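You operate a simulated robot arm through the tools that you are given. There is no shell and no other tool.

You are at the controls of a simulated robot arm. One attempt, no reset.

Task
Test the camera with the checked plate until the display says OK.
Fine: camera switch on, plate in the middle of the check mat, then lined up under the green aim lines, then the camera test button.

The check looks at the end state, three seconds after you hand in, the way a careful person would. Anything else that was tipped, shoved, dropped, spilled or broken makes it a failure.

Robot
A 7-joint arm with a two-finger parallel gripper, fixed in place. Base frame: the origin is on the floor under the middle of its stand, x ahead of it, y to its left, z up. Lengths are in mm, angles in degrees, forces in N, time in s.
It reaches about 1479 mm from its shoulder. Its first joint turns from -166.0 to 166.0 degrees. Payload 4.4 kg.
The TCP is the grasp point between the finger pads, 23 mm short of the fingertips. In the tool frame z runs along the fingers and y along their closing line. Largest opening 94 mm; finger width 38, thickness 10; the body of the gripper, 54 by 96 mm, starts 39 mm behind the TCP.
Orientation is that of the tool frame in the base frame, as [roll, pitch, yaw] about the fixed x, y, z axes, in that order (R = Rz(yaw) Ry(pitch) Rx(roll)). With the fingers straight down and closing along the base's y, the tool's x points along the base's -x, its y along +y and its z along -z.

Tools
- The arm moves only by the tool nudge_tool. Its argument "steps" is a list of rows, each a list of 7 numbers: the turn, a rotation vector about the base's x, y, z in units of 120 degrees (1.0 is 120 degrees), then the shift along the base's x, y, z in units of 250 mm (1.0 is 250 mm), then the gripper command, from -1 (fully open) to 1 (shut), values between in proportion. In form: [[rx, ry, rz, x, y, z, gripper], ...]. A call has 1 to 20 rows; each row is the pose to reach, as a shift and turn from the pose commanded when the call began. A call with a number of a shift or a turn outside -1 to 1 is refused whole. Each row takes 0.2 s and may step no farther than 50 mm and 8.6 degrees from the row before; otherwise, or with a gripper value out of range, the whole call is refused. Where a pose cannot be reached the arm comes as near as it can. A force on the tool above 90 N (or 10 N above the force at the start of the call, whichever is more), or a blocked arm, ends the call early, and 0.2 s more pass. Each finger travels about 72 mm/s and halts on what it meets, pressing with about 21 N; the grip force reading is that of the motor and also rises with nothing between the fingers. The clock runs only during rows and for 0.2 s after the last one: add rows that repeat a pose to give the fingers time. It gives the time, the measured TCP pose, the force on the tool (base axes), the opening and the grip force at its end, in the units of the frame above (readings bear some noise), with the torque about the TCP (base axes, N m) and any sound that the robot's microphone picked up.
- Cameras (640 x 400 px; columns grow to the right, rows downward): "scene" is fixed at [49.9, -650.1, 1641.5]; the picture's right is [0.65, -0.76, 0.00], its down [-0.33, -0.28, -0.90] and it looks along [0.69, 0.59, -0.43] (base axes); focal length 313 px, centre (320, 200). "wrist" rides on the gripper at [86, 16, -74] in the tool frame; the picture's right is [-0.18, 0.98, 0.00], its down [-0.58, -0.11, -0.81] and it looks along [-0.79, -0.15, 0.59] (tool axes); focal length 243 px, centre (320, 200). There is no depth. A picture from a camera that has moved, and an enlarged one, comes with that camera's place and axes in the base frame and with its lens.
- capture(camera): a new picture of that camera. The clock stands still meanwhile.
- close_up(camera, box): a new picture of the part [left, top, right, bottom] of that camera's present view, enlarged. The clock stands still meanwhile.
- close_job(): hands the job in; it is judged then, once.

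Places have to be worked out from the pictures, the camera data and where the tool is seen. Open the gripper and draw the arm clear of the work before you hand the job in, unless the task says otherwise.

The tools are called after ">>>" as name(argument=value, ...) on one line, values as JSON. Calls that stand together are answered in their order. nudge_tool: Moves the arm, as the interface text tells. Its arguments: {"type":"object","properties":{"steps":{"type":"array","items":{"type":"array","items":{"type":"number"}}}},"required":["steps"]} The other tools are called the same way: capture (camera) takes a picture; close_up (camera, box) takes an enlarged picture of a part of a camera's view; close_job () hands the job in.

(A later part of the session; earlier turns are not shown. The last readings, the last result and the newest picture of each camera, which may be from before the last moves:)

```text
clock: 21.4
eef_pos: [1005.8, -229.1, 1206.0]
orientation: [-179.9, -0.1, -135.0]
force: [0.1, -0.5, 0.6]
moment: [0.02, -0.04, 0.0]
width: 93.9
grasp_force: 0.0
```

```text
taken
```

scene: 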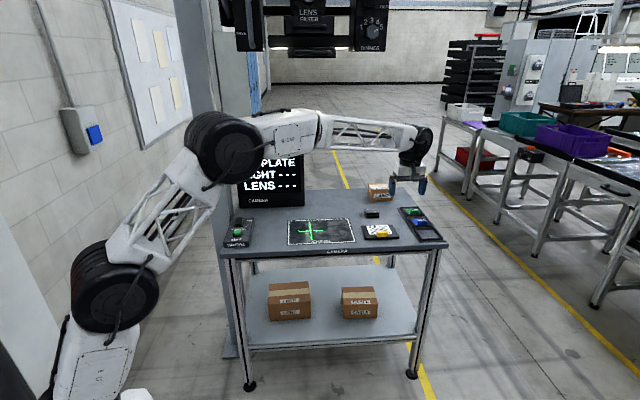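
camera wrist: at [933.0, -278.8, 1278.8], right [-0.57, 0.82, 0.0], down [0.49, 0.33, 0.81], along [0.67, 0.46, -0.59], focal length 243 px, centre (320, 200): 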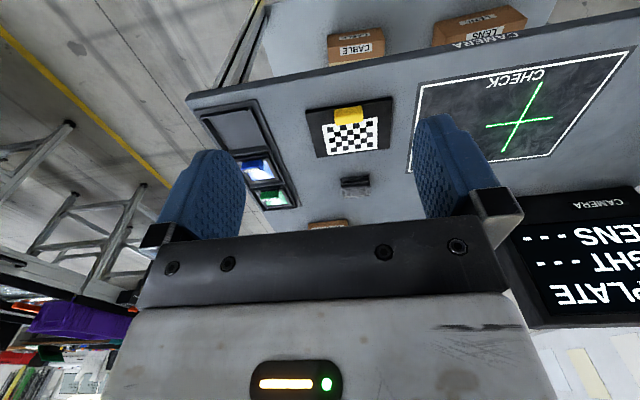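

Good view of the plate and the trays. I'll zoom in to measure the plate, its yellow handle and the mat.

>>> close_up(camera="wrist", box=[295, 85, 405, 165])

>>> close_up(camera="wrist", box=[400, 30, 640, 180])

>>> close_up(camera="scene", box=[352, 210, 408, 245])

>>> close_up(camera="wrist", box=[180, 80, 320, 220])

```text
5.00 times, centred on (350, 125) of wrist
camera zoom: at [933.0, -278.8, 1278.8], right [-0.57, 0.82, 0.0], down [0.49, 0.33, 0.81], along [0.67, 0.46, -0.59], focal length 1213 px, centre (170, 575)
```

zoom: 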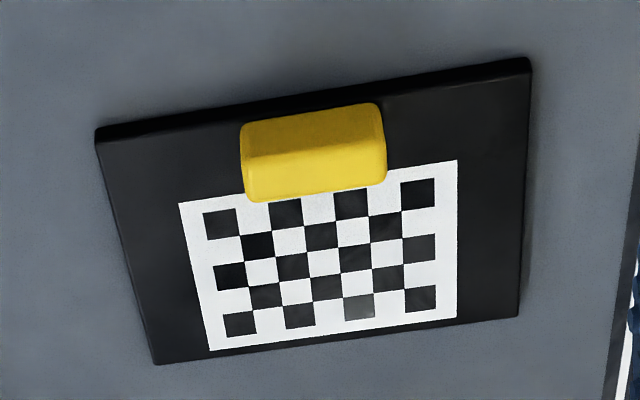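

```text
2.67 times, centred on (520, 105) of wrist
camera zoom: at [933.0, -278.8, 1278.8], right [-0.57, 0.82, 0.0], down [0.49, 0.33, 0.81], along [0.67, 0.46, -0.59], focal length 647 px, centre (-213, 453)
```

zoom: 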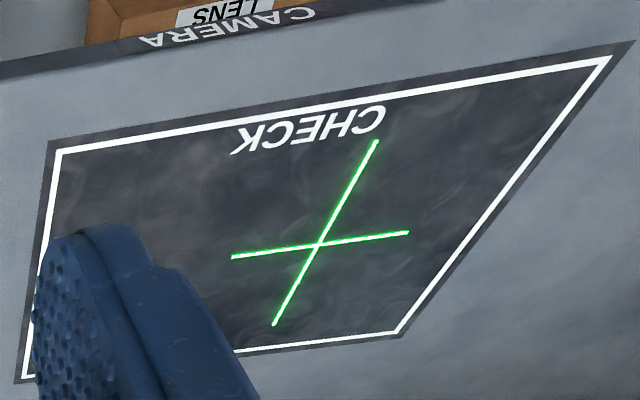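

```text
11.43 times, centred on (380, 228) of scene
camera zoom: at [49.9, -650.1, 1641.5], right [0.65, -0.76, 0.0], down [-0.33, -0.28, -0.9], along [0.69, 0.59, -0.43], focal length 3577 px, centre (-366, -114)
```

zoom: 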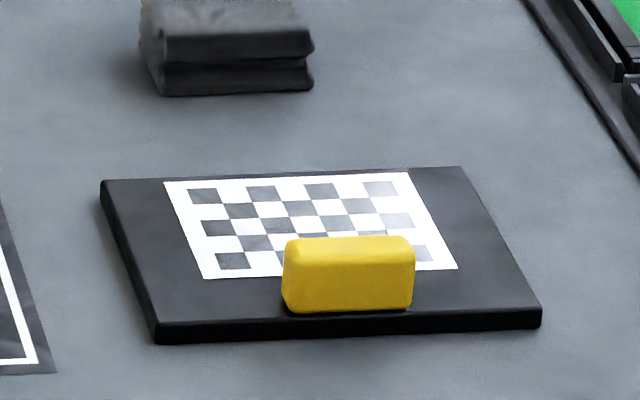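

```text
2.86 times, centred on (250, 150) of wrist
camera zoom: at [933.0, -278.8, 1278.8], right [-0.57, 0.82, 0.0], down [0.49, 0.33, 0.81], along [0.67, 0.46, -0.59], focal length 693 px, centre (520, 343)
```

zoom: 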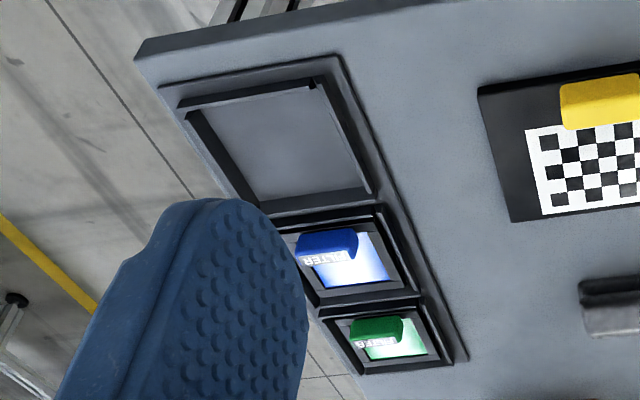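

The plate is about 145×106 mm, 45° aligned, centred near (1138,-71). The yellow handle is about 48×18×20 mm, near (1107,-101) with its top at z≈932. I'll turn the tool -90° so it closes across the handle's thin side, and move above it.

>>> nudge_tool(steps=[[0, 0, -0.0682, 0.037, 0.047, -0.04, -0.5], [0, 0, -0.1364, 0.074, 0.093, -0.08, -0.4], [0, 0, -0.2045, 0.11, 0.14, -0.12, -0.3], [0, 0, -0.2727, 0.147, 0.186, -0.16, -0.3], [0, 0, -0.3409, 0.184, 0.233, -0.2, -0.3], [0, 0, -0.4091, 0.221, 0.279, -0.25, -0.3], [0, 0, -0.4773, 0.258, 0.326, -0.32, -0.3], [0, 0, -0.5455, 0.294, 0.372, -0.4, -0.3], [0, 0, -0.6136, 0.331, 0.419, -0.48, -0.3], [0, 0, -0.6818, 0.368, 0.465, -0.54, -0.3], [0, 0, -0.75, 0.405, 0.512, -0.6, -0.3]])

>>> capture(camera="wrist")

>>> close_up(camera="scene", box=[330, 170, 426, 250])

```text
clock: 23.8
eef_pos: [1107.2, -100.0, 1054.7]
orientation: [180.0, 0.1, 134.8]
force: [0.1, 0.2, 0.9]
moment: [0.03, -0.02, 0.01]
width: 61.0
grasp_force: 0.2
```

```text
taken
camera wrist: at [1058.5, -27.2, 1126.8], right [0.83, 0.56, 0.0], down [0.33, -0.49, 0.81], along [0.45, -0.67, -0.59], focal length 243 px, centre (320, 200)
```

wrist: 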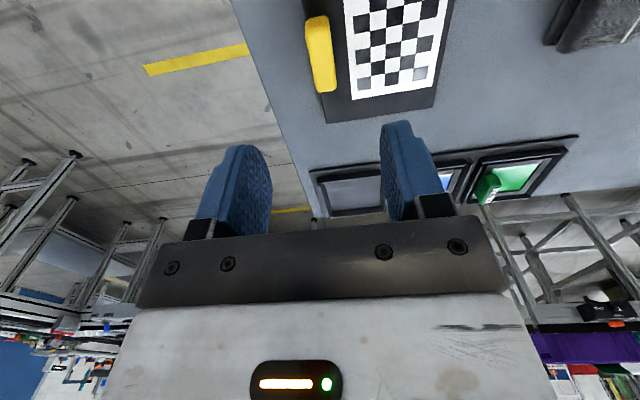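

```text
5.00 times, centred on (378, 210) of scene
camera zoom: at [49.9, -650.1, 1641.5], right [0.65, -0.76, 0.0], down [-0.33, -0.28, -0.9], along [0.69, 0.59, -0.43], focal length 1565 px, centre (30, 150)
```

zoom: 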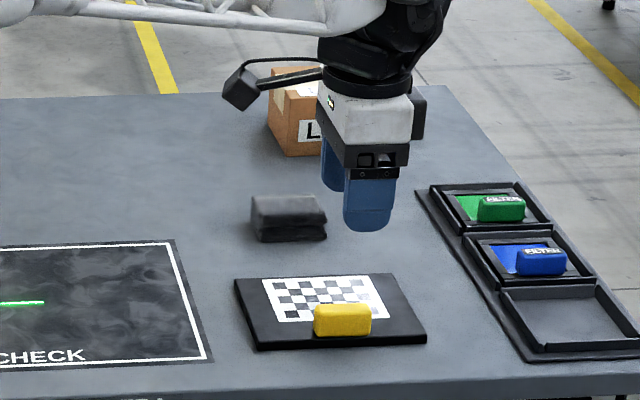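

The fingers straddle the handle as intended. I'll zoom in to refine the handle's centre before descending.

>>> close_up(camera="wrist", box=[260, 0, 460, 125])

```text
3.20 times, centred on (360, 62) of wrist
camera zoom: at [1058.5, -27.2, 1126.8], right [0.83, 0.56, 0.0], down [0.33, -0.49, 0.81], along [0.45, -0.67, -0.59], focal length 776 px, centre (192, 640)
```

zoom: 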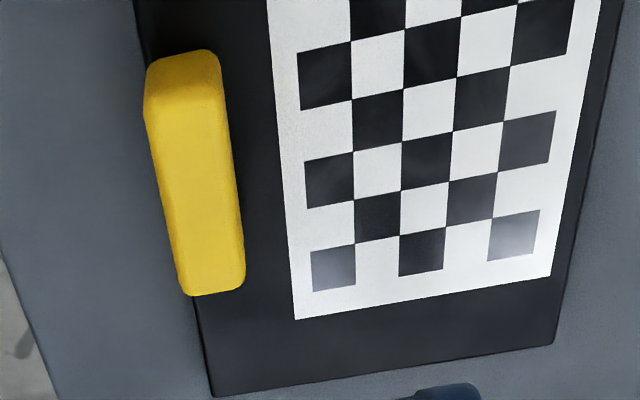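

The handle centre comes out at about (1107,-98). I'll descend to put the fingertips just above the plate's top surface (TCP z≈937).

>>> nudge_tool(steps=[[0, 0, 0, 0, 0.006, -0.15, -0.3], [0, 0, 0, 0, 0.006, -0.3, -0.3], [0, 0, 0, 0, 0.006, -0.4, -0.3], [0, 0, 0, 0, 0.006, -0.44, -0.3], [0, 0, 0, 0, 0.006, -0.46, -0.3], [0, 0, 0, 0, 0.006, -0.47, -0.3]])

>>> close_up(camera="scene", box=[350, 190, 414, 245])

>>> capture(camera="wrist")

```text
clock: 25.2
eef_pos: [1108.6, -99.8, 938.1]
orientation: [-180.0, 0.0, 135.0]
force: [-1.2, -0.2, 0.1]
moment: [0.03, -0.02, 0.02]
width: 61.2
grasp_force: 0.1
```

```text
7.27 times, centred on (382, 218) of scene
camera zoom: at [49.9, -650.1, 1641.5], right [0.65, -0.76, 0.0], down [-0.33, -0.28, -0.9], along [0.69, 0.59, -0.43], focal length 2276 px, centre (-131, 73)
```

zoom: 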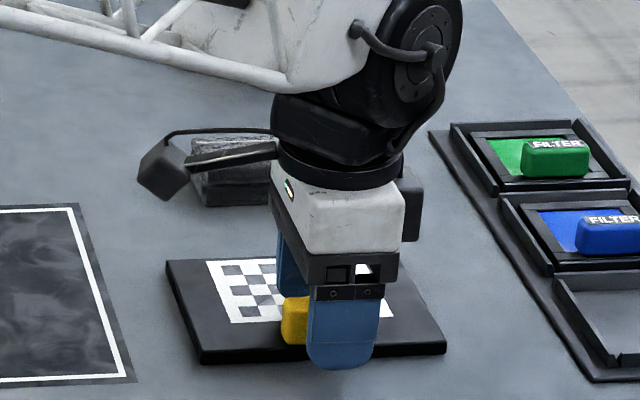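

```text
taken
camera wrist: at [1058.0, -27.2, 1009.3], right [0.83, 0.56, 0.0], down [0.33, -0.49, 0.81], along [0.46, -0.67, -0.59], focal length 243 px, centre (320, 200)
```

wrist: 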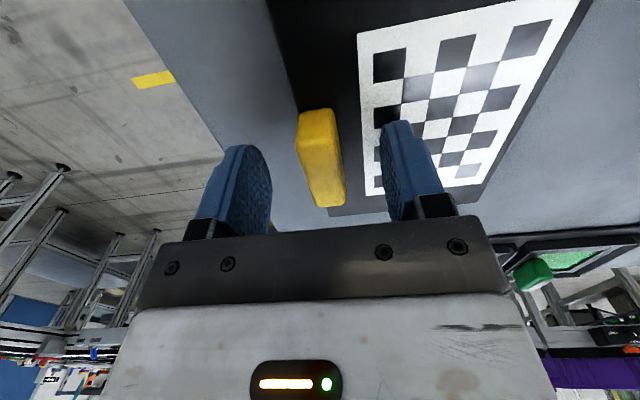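

The fingers straddle the handle, slightly to the right of its middle. I'll shift about 5 mm left and close.

>>> nudge_tool(steps=[[0, 0, 0, -0.014, 0.014, 0, -0.3], [0, 0, 0, -0.014, 0.014, 0, 0.2], [0, 0, 0, -0.014, 0.014, 0, 0.6], [0, 0, 0, -0.014, 0.014, 0, 1], [0, 0, 0, -0.014, 0.014, 0, 1], [0, 0, 0, -0.014, 0.014, 0, 1]])

>>> capture(camera="wrist")

>>> close_up(camera="scene", box=[350, 190, 414, 245])

```text
clock: 26.6
eef_pos: [1103.1, -95.8, 935.8]
orientation: [-179.9, -0.1, 135.0]
force: [-0.1, 1.3, 1.4]
moment: [0.08, 0.02, 0.05]
width: 17.9
grasp_force: 21.1
```

```text
taken
camera wrist: at [1054.5, -23.8, 1009.3], right [0.83, 0.56, 0.0], down [0.33, -0.49, 0.81], along [0.46, -0.67, -0.59], focal length 243 px, centre (320, 200)
```

wrist: 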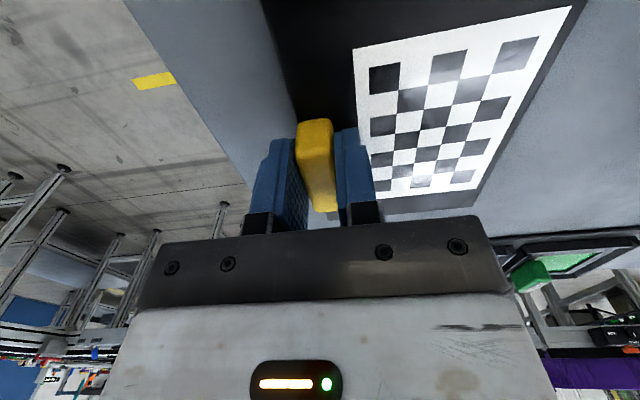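

```text
7.27 times, centred on (382, 218) of scene
camera zoom: at [49.9, -650.1, 1641.5], right [0.65, -0.76, 0.0], down [-0.33, -0.28, -0.9], along [0.69, 0.59, -0.43], focal length 2276 px, centre (-131, 73)
```

zoom: 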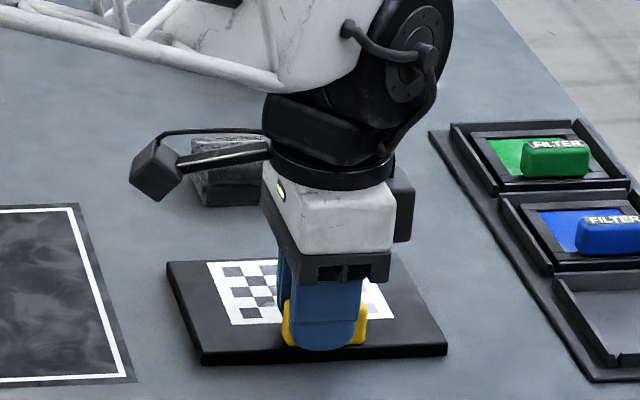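

The handle is gripped (17.9 mm). I'll lift the plate 40 mm and check that it hangs level before carrying it.

>>> nudge_tool(steps=[[0, 0, 0, 0, 0, 0.04, 1], [0, 0, 0, 0, 0, 0.1, 1], [0, 0, 0, 0, 0, 0.16, 1]])

>>> close_up(camera="scene", box=[340, 180, 414, 245])

```text
clock: 27.4
eef_pos: [1104.2, -95.2, 977.0]
orientation: [179.9, 0.0, 135.0]
force: [-0.2, 0.1, -4.3]
moment: [-0.09, 0.14, 0.02]
width: 17.7
grasp_force: 21.0
```

```text
6.15 times, centred on (377, 212) of scene
camera zoom: at [49.9, -650.1, 1641.5], right [0.65, -0.76, 0.0], down [-0.33, -0.28, -0.9], along [0.69, 0.59, -0.43], focal length 1926 px, centre (-31, 123)
```

zoom: 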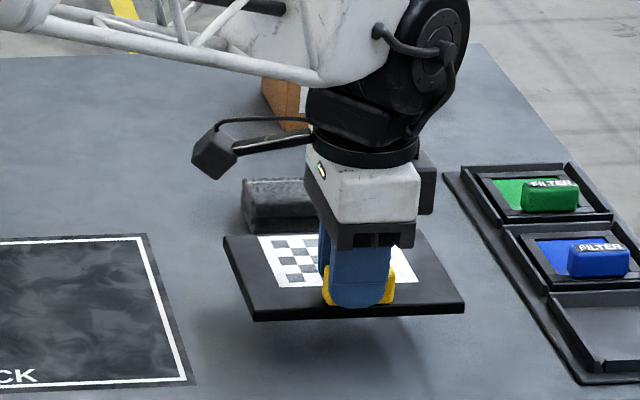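

The plate hangs level. I'll carry it over the mat, aiming for plate centre ≈ (978,149), so TCP ≈ (948,119).

>>> nudge_tool(steps=[[0, 0, 0, -0.09, 0.12, 0, 1], [0, 0, 0, -0.18, 0.25, 0, 1], [0, 0, 0, -0.27, 0.37, 0, 1], [0, 0, 0, -0.36, 0.5, 0, 1], [0, 0, 0, -0.45, 0.62, 0, 1], [0, 0, 0, -0.54, 0.74, 0, 1], [0, 0, 0, -0.6, 0.83, 0, 1], [0, 0, 0, -0.622, 0.86, 0, 1], [0, 0, 0, -0.622, 0.86, 0, 1]])

>>> close_up(camera="scene", box=[270, 180, 374, 255])

>>> capture(camera="wrist")

>>> capture(camera="scene")

```text
clock: 29.4
eef_pos: [948.0, 119.2, 977.1]
orientation: [180.0, 0.0, 134.9]
force: [0.2, -0.3, -4.1]
moment: [-0.11, 0.16, 0.0]
width: 17.8
grasp_force: 21.3
```

```text
5.33 times, centred on (322, 218) of scene
camera zoom: at [49.9, -650.1, 1641.5], right [0.65, -0.76, 0.0], down [-0.33, -0.28, -0.9], along [0.69, 0.59, -0.43], focal length 1669 px, centre (309, 107)
```

zoom: 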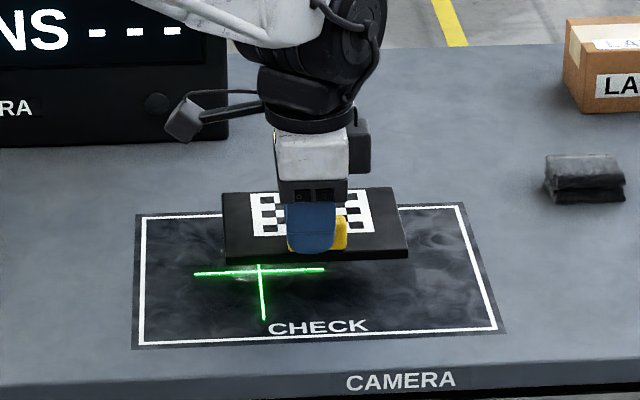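

```text
taken
camera wrist: at [898.1, 191.7, 1049.2], right [0.83, 0.56, 0.0], down [0.33, -0.49, 0.81], along [0.46, -0.67, -0.59], focal length 243 px, centre (320, 200)
```

wrist: 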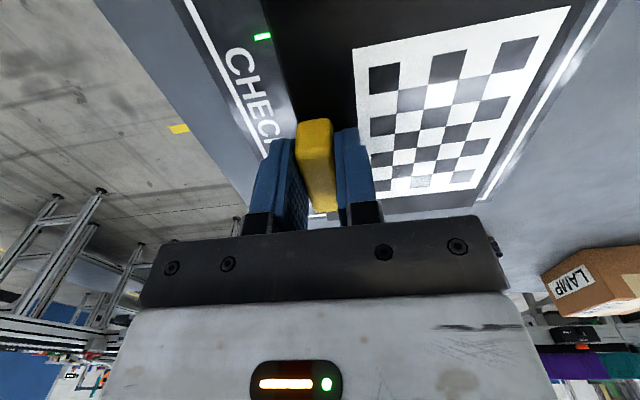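

```text
taken
```

scene: 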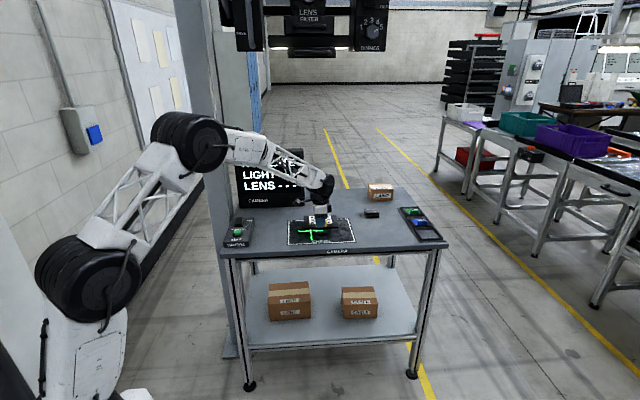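

The hover position looks close to centre. I'll lower the plate onto the mat slowly.

>>> nudge_tool(steps=[[0, 0, 0, 0, 0, -0.08, 1], [0, 0, 0, 0, 0, -0.12, 1], [0, 0, 0, 0, 0, -0.136, 1], [0, 0, 0, 0, 0, -0.144, 1]])

>>> close_up(camera="scene", box=[280, 205, 364, 255])

```text
clock: 30.4
eef_pos: [947.7, 119.0, 941.9]
orientation: [-180.0, 0.0, 135.1]
force: [0.2, 0.6, -4.2]
moment: [-0.1, 0.13, 0.03]
width: 18.0
grasp_force: 21.3
```

```text
7.62 times, centred on (322, 230) of scene
camera zoom: at [49.9, -650.1, 1641.5], right [0.65, -0.76, 0.0], down [-0.33, -0.28, -0.9], along [0.69, 0.59, -0.43], focal length 2385 px, centre (305, -29)
```

zoom: 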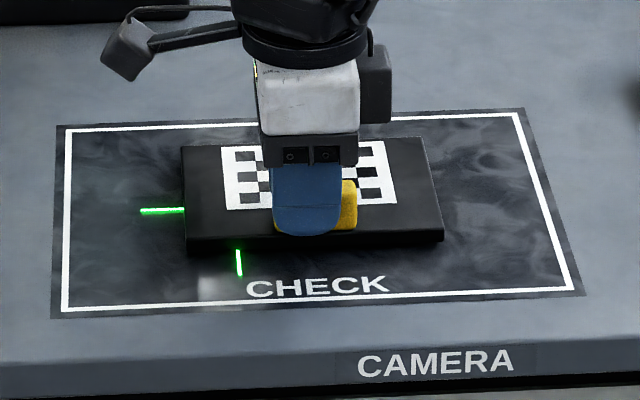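

The plate is about 3 mm right of the mat's middle and still just above it. I'll nudge it left, then lower until it rests.

>>> nudge_tool(steps=[[0, 0, 0, -0.0085, 0.0085, 0, 1], [0, 0, 0, -0.0085, 0.0085, -0.008, 1], [0, 0, 0, -0.0085, 0.0085, -0.014, 1], [0, 0, 0, -0.0085, 0.0085, -0.018, 1]])

>>> close_up(camera="scene", box=[280, 205, 364, 255])

```text
clock: 31.4
eef_pos: [945.6, 121.0, 938.1]
orientation: [-180.0, 0.0, 135.0]
force: [-0.2, 0.4, -2.3]
moment: [0.08, 0.06, 0.04]
width: 18.0
grasp_force: 21.0
```

```text
7.62 times, centred on (322, 230) of scene
camera zoom: at [49.9, -650.1, 1641.5], right [0.65, -0.76, 0.0], down [-0.33, -0.28, -0.9], along [0.69, 0.59, -0.43], focal length 2385 px, centre (305, -29)
```

zoom: 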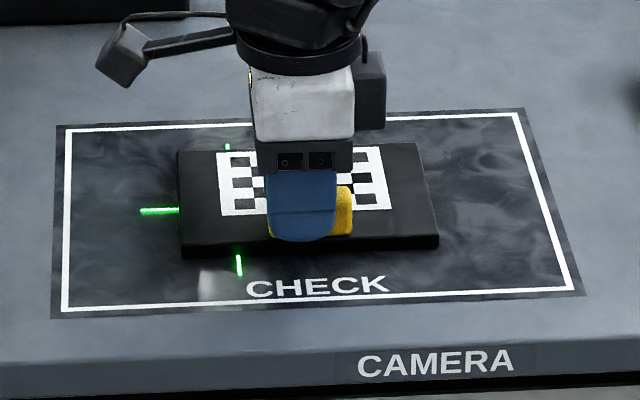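

The plate is touching down about 1–2 mm off centre. I'll lower 1 mm more, open the fingers, and rise straight up.

>>> nudge_tool(steps=[[0, 0, 0, 0, 0, -0.004, 1], [0, 0, 0, 0, 0, -0.004, 0.6], [0, 0, 0, 0, 0, -0.002, 0.2], [0, 0, 0, 0, 0, 0, 0], [0, 0, 0, 0, 0, 0.04, 0], [0, 0, 0, 0, 0, 0.12, 0], [0, 0, 0, 0, 0, 0.3, 0], [0, 0, 0, 0, 0, 0.48, 0], [0, 0, 0, 0, 0, 0.66, 0]])

>>> capture(camera="scene")

>>> close_up(camera="scene", box=[280, 205, 364, 255])

>>> capture(camera="wrist")

```text
clock: 33.4
eef_pos: [946.2, 120.0, 1101.6]
orientation: [-179.9, 0.0, 135.1]
force: [-0.5, 0.2, -0.2]
moment: [-0.02, 0.02, -0.02]
width: 47.0
grasp_force: 0.0
```

```text
taken
```

scene: 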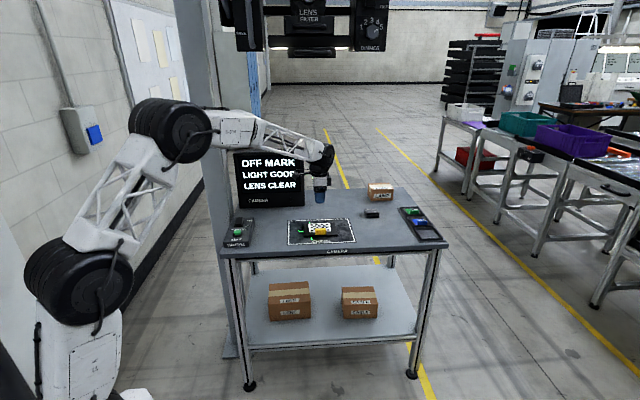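

```text
7.62 times, centred on (322, 230) of scene
camera zoom: at [49.9, -650.1, 1641.5], right [0.65, -0.76, 0.0], down [-0.33, -0.28, -0.9], along [0.69, 0.59, -0.43], focal length 2385 px, centre (305, -29)
```

zoom: 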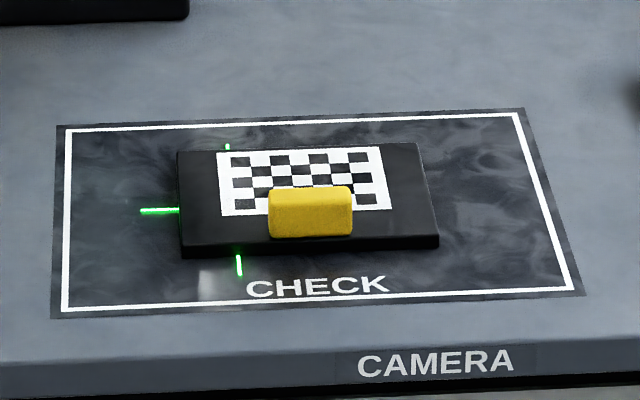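

```text
taken
camera wrist: at [896.5, 193.3, 1172.3], right [0.83, 0.56, 0.0], down [0.34, -0.49, 0.81], along [0.45, -0.67, -0.59], focal length 243 px, centre (320, 200)
```

wrist: 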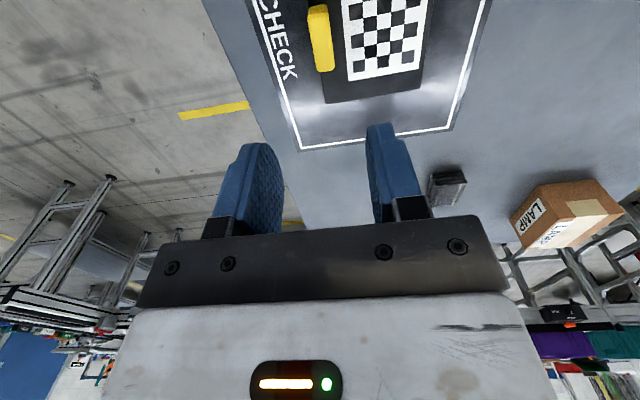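

The display now says OFF MARK / LIGHT GOOD / LENS CLEAR. With the plate in the middle, only the aim lines are off, so the camera carriage must slide about 44 mm right on its rail (lever HOLD→FREE→HOLD). I'll back out and look at the lever and carriage.

>>> nudge_tool(steps=[[0, 0, 0.0682, -0.08, -0.05, 0.04, 0], [0, 0, 0.1364, -0.16, -0.1, 0.08, 0], [0, 0, 0.2045, -0.24, -0.15, 0.12, 0], [0, 0, 0.2727, -0.34, -0.2, 0.16, 0], [0, 0, 0.3409, -0.44, -0.25, 0.2, 0], [0, 0, 0.4091, -0.54, -0.3, 0.24, 0], [0, 0, 0.4773, -0.64, -0.35, 0.28, 0], [0, 0, 0.5455, -0.74, -0.4, 0.32, 0], [0, 0, 0.6136, -0.84, -0.44, 0.36, 0], [0, 0, 0.6818, -0.92, -0.47, 0.4, 0], [0, 0, 0.75, -1.0, -0.5, 0.44, 0]])

>>> nudge_tool(steps=[[0.042, -0.042, 0, -0.05, 0, 0.14, 0], [0.084, -0.084, 0, -0.1, 0, 0.28, 0], [0.126, -0.126, 0, -0.15, 0, 0.42, 0], [0.168, -0.168, 0, -0.2, 0, 0.56, 0], [0.21, -0.21, 0, -0.25, 0.05, 0.7, 0], [0.252, -0.252, 0, -0.3, 0.1, 0.84, 0], [0.295, -0.295, 0, -0.35, 0.15, 0.98, 0]])

>>> nudge_tool(steps=[[0, 0, 0, -0.02, 0.03, 0.18, 0], [0, 0, 0, -0.04, 0.06, 0.36, 0], [0, 0, 0, -0.06, 0.09, 0.54, 0], [0, 0, 0, -0.08, 0.12, 0.72, 0], [0, 0, 0, -0.1, 0.15, 0.9, 0], [0, 0, 0, -0.1, 0.15, 1.0, 0]])

>>> capture(camera="wrist")

>>> capture(camera="scene")

```text
clock: 35.8
eef_pos: [694.9, -5.8, 1211.3]
orientation: [-179.9, 0.0, -134.9]
force: [0.4, -0.2, -0.6]
moment: [-0.01, 0.03, 0.01]
width: 47.1
grasp_force: 0.2
```

```text
clock: 37.4
eef_pos: [605.8, 32.6, 1457.3]
orientation: [179.9, 50.0, -135.0]
force: [0.2, -0.2, -0.6]
moment: [-0.01, -0.01, 0.0]
width: 46.9
grasp_force: 0.1
```

```text
clock: 38.8
eef_pos: [585.1, 70.0, 1708.0]
orientation: [-180.0, 50.1, -135.0]
force: [0.5, 0.2, 0.0]
moment: [0.0, 0.0, 0.01]
width: 46.9
grasp_force: 0.0
```

```text
taken
camera wrist: at [493.9, 1.7, 1685.9], right [-0.61, 0.78, 0.14], down [-0.1, -0.25, 0.96], along [0.79, 0.58, 0.23], focal length 243 px, centre (320, 200)
```

wrist: 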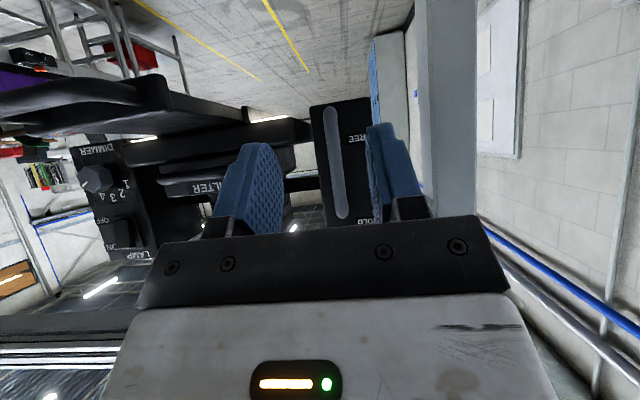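

```text
taken
```

scene: 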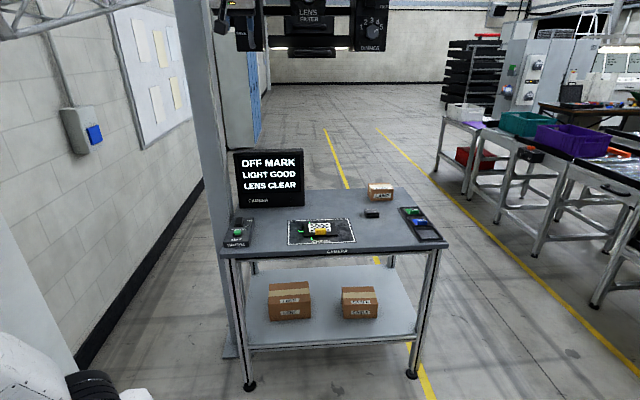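

The lever is hidden behind a finger. I'll pitch up about 24° more to lift the box into the clear part of the view.

>>> nudge_tool(steps=[[0.047, -0.047, 0, 0, 0, 0, 0], [0.094, -0.094, 0, 0, 0, 0, 0], [0.141, -0.141, 0, 0, 0, 0, 0]])

>>> capture(camera="wrist")

>>> close_up(camera="wrist", box=[290, 0, 450, 130])

```text
clock: 39.6
eef_pos: [583.9, 69.5, 1707.1]
orientation: [180.0, 74.0, -134.9]
force: [-0.6, -0.4, -0.6]
moment: [-0.01, 0.01, 0.01]
width: 47.1
grasp_force: 0.0
```

```text
taken
camera wrist: at [505.4, 14.6, 1641.6], right [-0.66, 0.73, 0.18], down [-0.36, -0.51, 0.78], along [0.66, 0.45, 0.6], focal length 243 px, centre (320, 200)
```

wrist: 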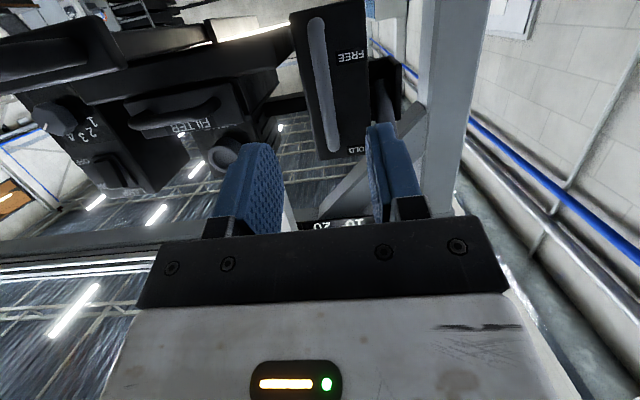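

```text
3.08 times, centred on (370, 65) of wrist
camera zoom: at [505.4, 14.6, 1641.6], right [-0.66, 0.73, 0.18], down [-0.36, -0.51, 0.78], along [0.66, 0.45, 0.6], focal length 746 px, centre (166, 615)
```

zoom: 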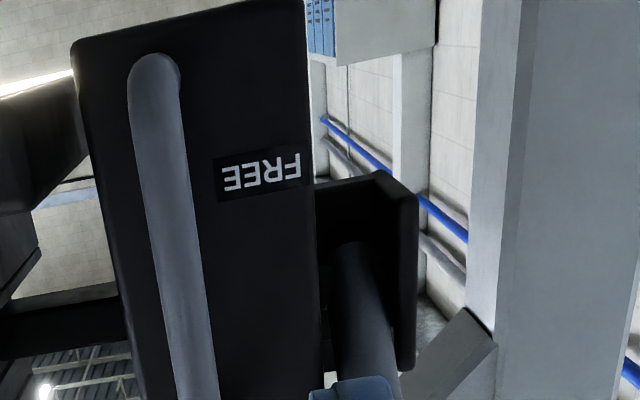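

I'll shift left and up, and open the fingers fully, so that the lever falls in the clear gap.

>>> nudge_tool(steps=[[0, 0, 0, -0.1, 0.1, 0.1, -0.5], [0, 0, 0, -0.2, 0.2, 0.2, -1], [0, 0, 0, -0.3, 0.3, 0.32, -1], [0, 0, 0, -0.3, 0.3, 0.4, -1]])

>>> capture(camera="wrist")

>>> close_up(camera="wrist", box=[240, 0, 440, 150])

```text
clock: 40.6
eef_pos: [508.9, 144.3, 1808.8]
orientation: [179.9, 74.0, -135.1]
force: [0.5, 0.4, -0.5]
moment: [0.05, 0.04, -0.03]
width: 94.2
grasp_force: 0.1
```

```text
taken
camera wrist: at [430.0, 88.5, 1742.5], right [-0.66, 0.73, 0.18], down [-0.36, -0.51, 0.78], along [0.66, 0.45, 0.6], focal length 243 px, centre (320, 200)
```

wrist: 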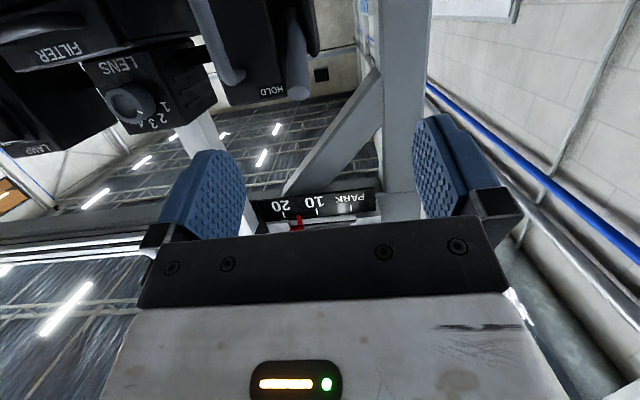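

```text
2.67 times, centred on (340, 75) of wrist
camera zoom: at [430.0, 88.5, 1742.5], right [-0.66, 0.73, 0.18], down [-0.36, -0.51, 0.78], along [0.66, 0.45, 0.6], focal length 647 px, centre (267, 533)
```

zoom: 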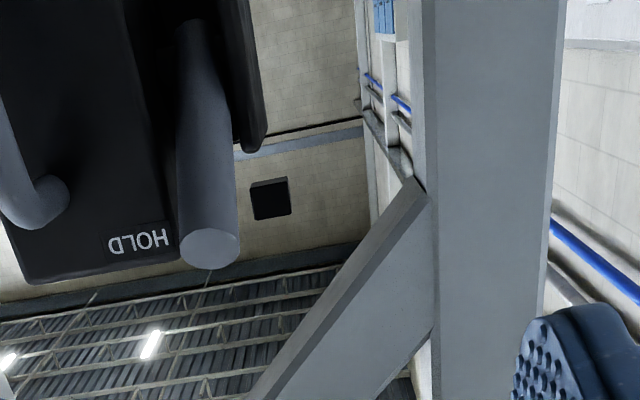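

The HOLD lever is a rod whose tip is near (691,271,1815); it slopes up and forward beside the box, and the rail scale has a PARK end with the red pointer near 14. I'll move left and yaw right for a side view of the lever's swing.

>>> nudge_tool(steps=[[0, 0, -0.0667, -0.014, 0.127, -0.007, -1], [0, 0, -0.1333, -0.027, 0.254, -0.014, -1], [0, 0, -0.2, -0.041, 0.382, -0.022, -1], [0, 0, -0.2667, -0.054, 0.509, -0.029, -1], [0, 0, -0.3333, -0.068, 0.636, -0.036, -1]])

>>> capture(camera="wrist")

>>> close_up(camera="wrist", box=[240, 0, 480, 150])

```text
clock: 41.8
eef_pos: [489.2, 303.6, 1799.1]
orientation: [179.7, 74.1, -175.2]
force: [-1.1, -0.4, 0.8]
moment: [0.02, 0.02, 0.05]
width: 93.7
grasp_force: 0.2
```

```text
taken
camera wrist: at [394.1, 311.1, 1734.3], right [-0.04, 0.98, 0.18], down [-0.6, -0.16, 0.78], along [0.8, -0.08, 0.6], focal length 243 px, centre (320, 200)
```

wrist: 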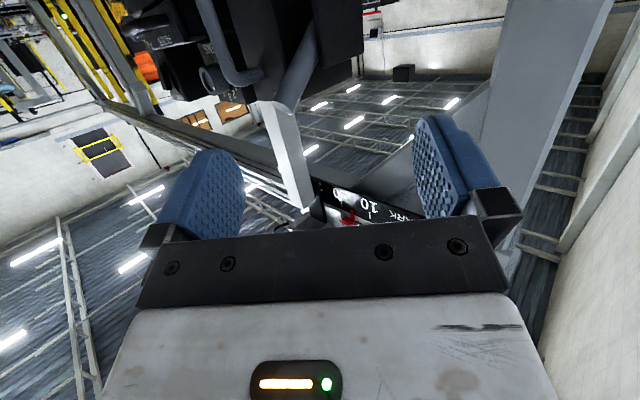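

```text
2.67 times, centred on (360, 75) of wrist
camera zoom: at [394.1, 311.1, 1734.3], right [-0.04, 0.98, 0.18], down [-0.6, -0.16, 0.78], along [0.8, -0.08, 0.6], focal length 647 px, centre (213, 533)
```

zoom: 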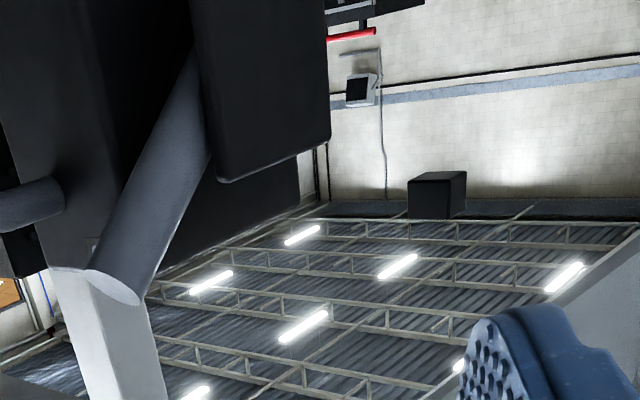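

The guard plate hides the rod's base. I'll pitch down about 20° to see the full bracket and the FREE end of travel.

>>> nudge_tool(steps=[[-0.005, 0.055, 0, 0, 0, 0, -1], [-0.009, 0.111, 0, 0, 0, 0, -1], [-0.014, 0.166, 0, 0, 0, 0, -1]])

>>> capture(camera="wrist")

>>> close_up(camera="wrist", box=[220, 30, 420, 190])

```text
clock: 42.6
eef_pos: [491.1, 303.3, 1798.6]
orientation: [179.9, 54.0, -175.1]
force: [0.3, -0.4, 0.2]
moment: [0.05, 0.0, 0.03]
width: 94.2
grasp_force: 0.0
```

```text
taken
camera wrist: at [379.6, 310.6, 1769.8], right [0.02, 0.99, 0.15], down [-0.3, -0.14, 0.94], along [0.95, -0.07, 0.29], focal length 243 px, centre (320, 200)
```

wrist: 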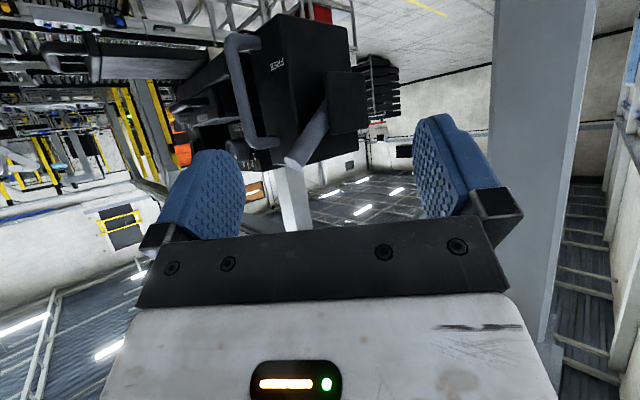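

```text
2.50 times, centred on (320, 110) of wrist
camera zoom: at [379.6, 310.6, 1769.8], right [0.02, 0.99, 0.15], down [-0.3, -0.14, 0.94], along [0.95, -0.07, 0.29], focal length 606 px, centre (320, 425)
```

zoom: 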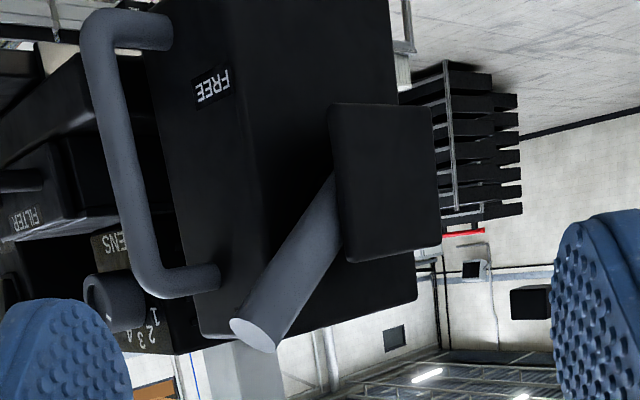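

Now the geometry is clear: the rod pivots behind the guard (pivot ≈ e_back 753, z 1747), its tip at HOLD is at z≈1812, and FREE lies symmetrically below. I'll set the tool nearly horizontal facing the box with the fingers closed, stopping in front of and above the rod tip.

>>> nudge_tool(steps=[[0.005, -0.062, 0, -0.03, 0, 0.07, 0], [0.0105, -0.1245, 0, -0.05, 0, 0.14, 1], [0.0158, -0.187, 0, -0.05, 0, 0.2, 1], [0.021, -0.249, 0, -0.05, 0, 0.266, 1]])

>>> nudge_tool(steps=[[0, 0, 0.0667, 0.12, -0.08, 0, 1], [0, 0, 0.1333, 0.24, -0.16, 0, 1], [0, 0, 0.2, 0.36, -0.24, 0, 1], [0, 0, 0.2667, 0.48, -0.3, 0, 1], [0, 0, 0.3333, 0.6, -0.35, 0, 1]])

>>> capture(camera="wrist")

>>> close_up(camera="scene", box=[180, 0, 340, 60])

```text
clock: 43.6
eef_pos: [480.1, 303.7, 1865.0]
orientation: [-179.5, 84.1, -174.6]
force: [-0.5, -0.8, 0.0]
moment: [0.01, 0.01, -0.01]
width: 0.2
grasp_force: 20.9
```

```text
clock: 44.8
eef_pos: [627.6, 215.0, 1865.4]
orientation: [-177.6, 84.2, -132.8]
force: [-1.6, -0.4, 1.2]
moment: [0.0, -0.03, -0.05]
width: 0.0
grasp_force: 20.7
```

```text
taken
camera wrist: at [557.8, 168.9, 1784.7], right [-0.68, 0.71, 0.18], down [-0.45, -0.6, 0.66], along [0.58, 0.37, 0.73], focal length 243 px, centre (320, 200)
```

wrist: 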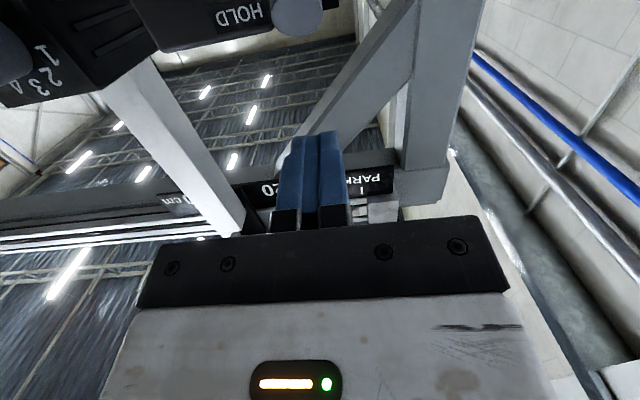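

```text
4.00 times, centred on (260, 30) of scene
camera zoom: at [49.9, -650.1, 1641.5], right [0.65, -0.76, 0.0], down [-0.33, -0.28, -0.9], along [0.69, 0.59, -0.43], focal length 1252 px, centre (560, 880)
```

zoom: 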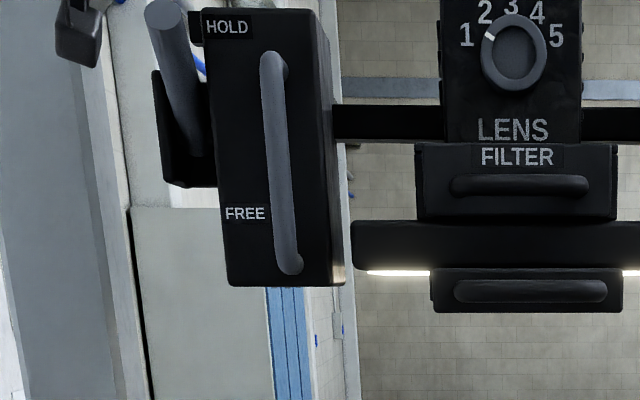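

The tool faces the box and the rod tip re-measures at e_right≈296, z≈1812. I'll move in above the rod with the tips ending just short of the box face, then start down in small steps.

>>> nudge_tool(steps=[[0, 0, 0, 0.113, 0.102, 0, 1], [0, 0, 0, 0.226, 0.204, 0, 1], [0, 0, 0, 0.226, 0.204, -0.04, 1], [0, 0, 0, 0.226, 0.204, -0.07, 1]])

>>> close_up(camera="scene", box=[180, 0, 340, 60])

>>> capture(camera="wrist")

```text
clock: 45.8
eef_pos: [685.4, 268.2, 1846.9]
orientation: [-179.7, 83.9, -134.6]
force: [-0.8, 0.1, -0.1]
moment: [0.0, -0.01, 0.0]
width: 0.0
grasp_force: 20.5
```

```text
4.00 times, centred on (260, 30) of scene
camera zoom: at [49.9, -650.1, 1641.5], right [0.65, -0.76, 0.0], down [-0.33, -0.28, -0.9], along [0.69, 0.59, -0.43], focal length 1252 px, centre (560, 880)
```

zoom: 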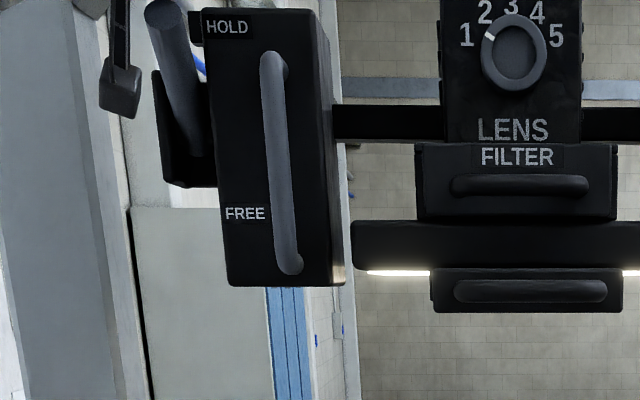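

```text
taken
camera wrist: at [615.5, 221.4, 1765.6], right [-0.68, 0.71, 0.18], down [-0.45, -0.6, 0.66], along [0.58, 0.37, 0.73], focal length 243 px, centre (320, 200)
```

wrist: 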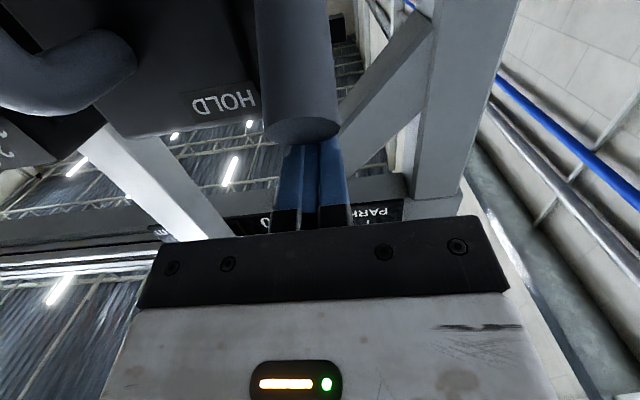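

The fingers are above the rod tip and aligned with it. I'll push down gradually.

>>> nudge_tool(steps=[[0, 0, 0, 0, 0, -0.03, 1], [0, 0, 0, 0, 0, -0.06, 1], [0, 0, 0, 0, 0, -0.09, 1], [0, 0, 0, 0, 0, -0.12, 1], [0, 0, 0, 0, 0, -0.15, 1], [0, 0, 0, 0, 0, -0.18, 1]])

>>> close_up(camera="scene", box=[180, 0, 340, 60])

>>> capture(camera="wrist")

```text
clock: 47.2
eef_pos: [688.2, 268.4, 1800.8]
orientation: [-180.0, 83.9, -135.0]
force: [-0.8, -0.3, 0.8]
moment: [-0.01, -0.03, -0.04]
width: 0.0
grasp_force: 42.2
```

```text
4.00 times, centred on (260, 30) of scene
camera zoom: at [49.9, -650.1, 1641.5], right [0.65, -0.76, 0.0], down [-0.33, -0.28, -0.9], along [0.69, 0.59, -0.43], focal length 1252 px, centre (560, 880)
```

zoom: 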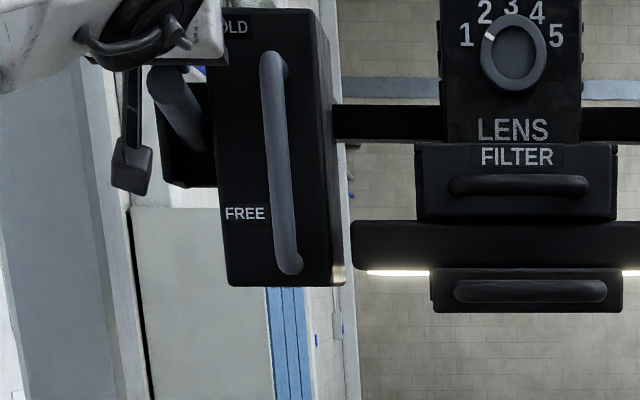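

```text
taken
camera wrist: at [616.7, 221.6, 1719.6], right [-0.68, 0.71, 0.18], down [-0.45, -0.6, 0.66], along [0.58, 0.37, 0.72], focal length 243 px, centre (320, 200)
```

wrist: 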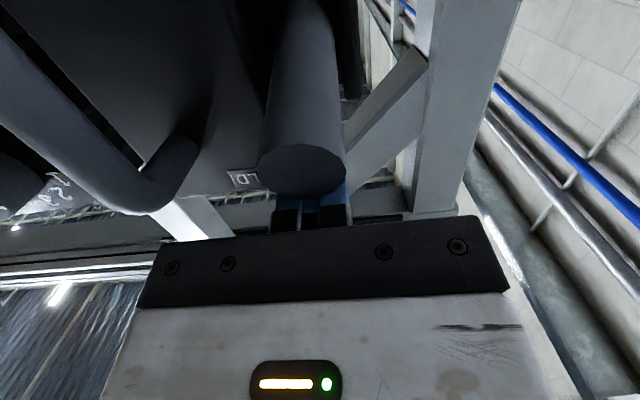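

The lever moves down easily. I'll keep pushing toward FREE.

>>> nudge_tool(steps=[[0, 0, 0, 0, 0, -0.03, 1], [0, 0, 0, 0, 0, -0.06, 1], [0, 0, 0, 0, 0, -0.09, 1], [0, 0, 0, 0, 0, -0.12, 1], [0, 0, 0, 0, 0, -0.15, 1], [0, 0, 0, 0, 0, -0.18, 1]])

>>> close_up(camera="scene", box=[180, 0, 340, 60])

>>> capture(camera="wrist")

```text
clock: 48.6
eef_pos: [687.5, 268.1, 1756.7]
orientation: [-179.7, 84.0, -134.9]
force: [-0.6, 0.1, -0.2]
moment: [-0.03, 0.01, 0.01]
width: 0.1
grasp_force: 42.6
```

```text
4.00 times, centred on (260, 30) of scene
camera zoom: at [49.9, -650.1, 1641.5], right [0.65, -0.76, 0.0], down [-0.33, -0.28, -0.9], along [0.69, 0.59, -0.43], focal length 1252 px, centre (560, 880)
```

zoom: 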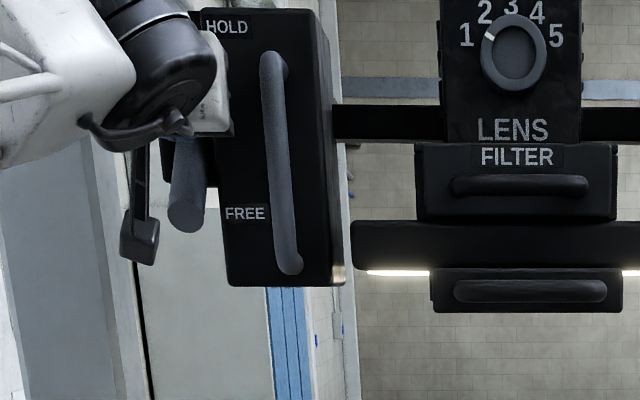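

```text
taken
camera wrist: at [616.4, 222.6, 1676.2], right [-0.68, 0.71, 0.18], down [-0.45, -0.6, 0.66], along [0.58, 0.37, 0.73], focal length 243 px, centre (320, 200)
```

wrist: 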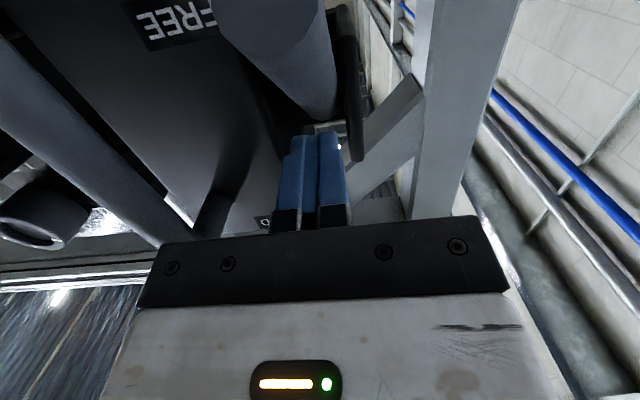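

The lever has dropped to FREE, with its tip at z≈1684. I'll back off, move in front of the vertical grab bar (e_back≈659, e_right≈374) and open the fingers to straddle it.

>>> nudge_tool(steps=[[0, 0, 0, -0.141, -0.141, 0, 1], [0, 0, 0, -0.283, -0.283, 0, 1], [0, 0, 0, -0.173, -0.392, -0.064, 0.4], [0, 0, 0, -0.064, -0.502, -0.128, -0.3], [0, 0, 0, -0.064, -0.502, -0.128, -0.3]])

>>> capture(camera="wrist")

>>> capture(camera="scene")

>>> close_up(camera="scene", box=[180, 0, 340, 60])

```text
refused: row 2 steps farther than a row can; nothing moved
```

```text
taken
camera wrist: at [616.4, 222.6, 1676.2], right [-0.68, 0.71, 0.18], down [-0.45, -0.6, 0.66], along [0.58, 0.37, 0.73], focal length 243 px, centre (320, 200)
```

wrist: 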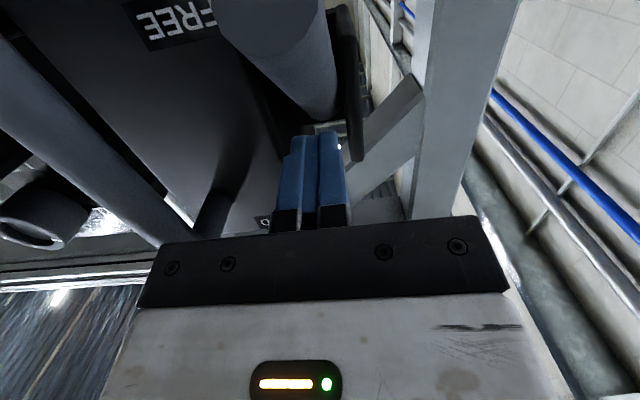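

```text
taken
```

scene: 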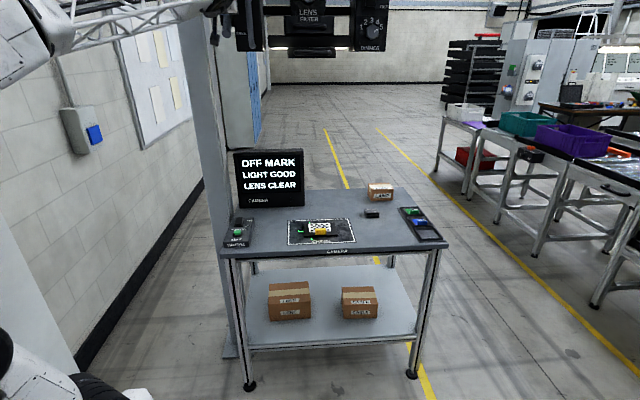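

```text
4.00 times, centred on (260, 30) of scene
camera zoom: at [49.9, -650.1, 1641.5], right [0.65, -0.76, 0.0], down [-0.33, -0.28, -0.9], along [0.69, 0.59, -0.43], focal length 1252 px, centre (560, 880)
```

zoom: 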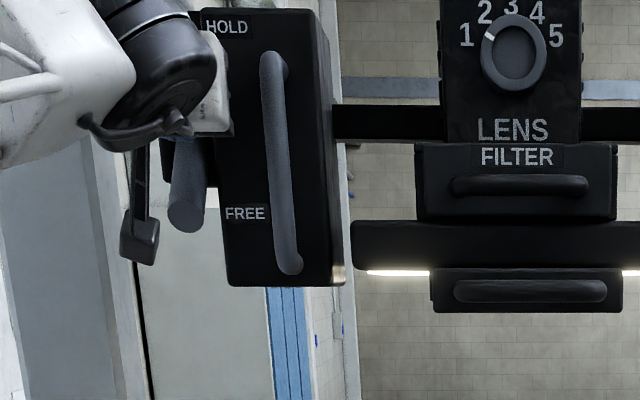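

The call was refused because one row was just over 50 mm. I'll repeat the same retreat with smaller rows.

>>> nudge_tool(steps=[[0, 0, 0, -0.1, -0.1, 0, 1], [0, 0, 0, -0.2, -0.2, 0, 1], [0, 0, 0, -0.283, -0.283, 0, 1], [0, 0, 0, -0.2, -0.366, -0.043, 0.4], [0, 0, 0, -0.13, -0.434, -0.086, -0.3], [0, 0, 0, -0.064, -0.502, -0.128, -0.3], [0, 0, 0, -0.064, -0.502, -0.128, -0.3]])

>>> capture(camera="wrist")

>>> close_up(camera="scene", box=[180, 0, 340, 60])

```text
clock: 50.2
eef_pos: [669.2, 143.3, 1724.4]
orientation: [-179.6, 84.0, -134.6]
force: [-0.1, -0.2, -0.5]
moment: [-0.01, 0.02, 0.01]
width: 61.0
grasp_force: 0.0
```

```text
taken
camera wrist: at [599.2, 96.0, 1644.5], right [-0.68, 0.71, 0.18], down [-0.45, -0.6, 0.66], along [0.58, 0.37, 0.73], focal length 243 px, centre (320, 200)
```

wrist: 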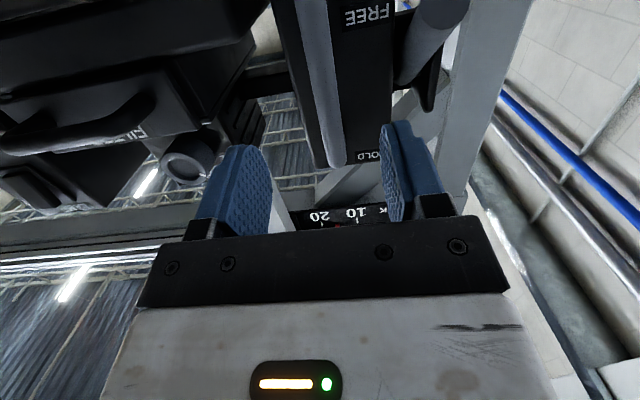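

```text
4.00 times, centred on (260, 30) of scene
camera zoom: at [49.9, -650.1, 1641.5], right [0.65, -0.76, 0.0], down [-0.33, -0.28, -0.9], along [0.69, 0.59, -0.43], focal length 1252 px, centre (560, 880)
```

zoom: 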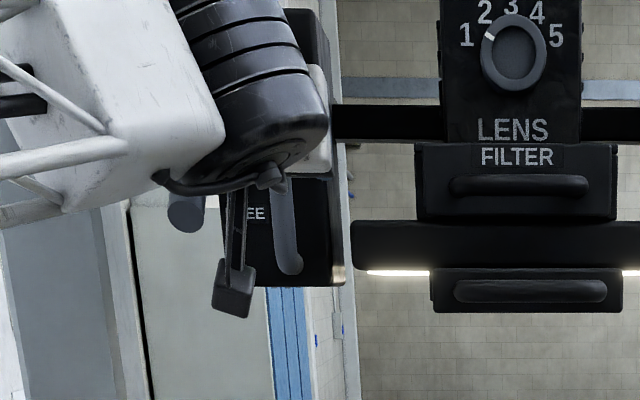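

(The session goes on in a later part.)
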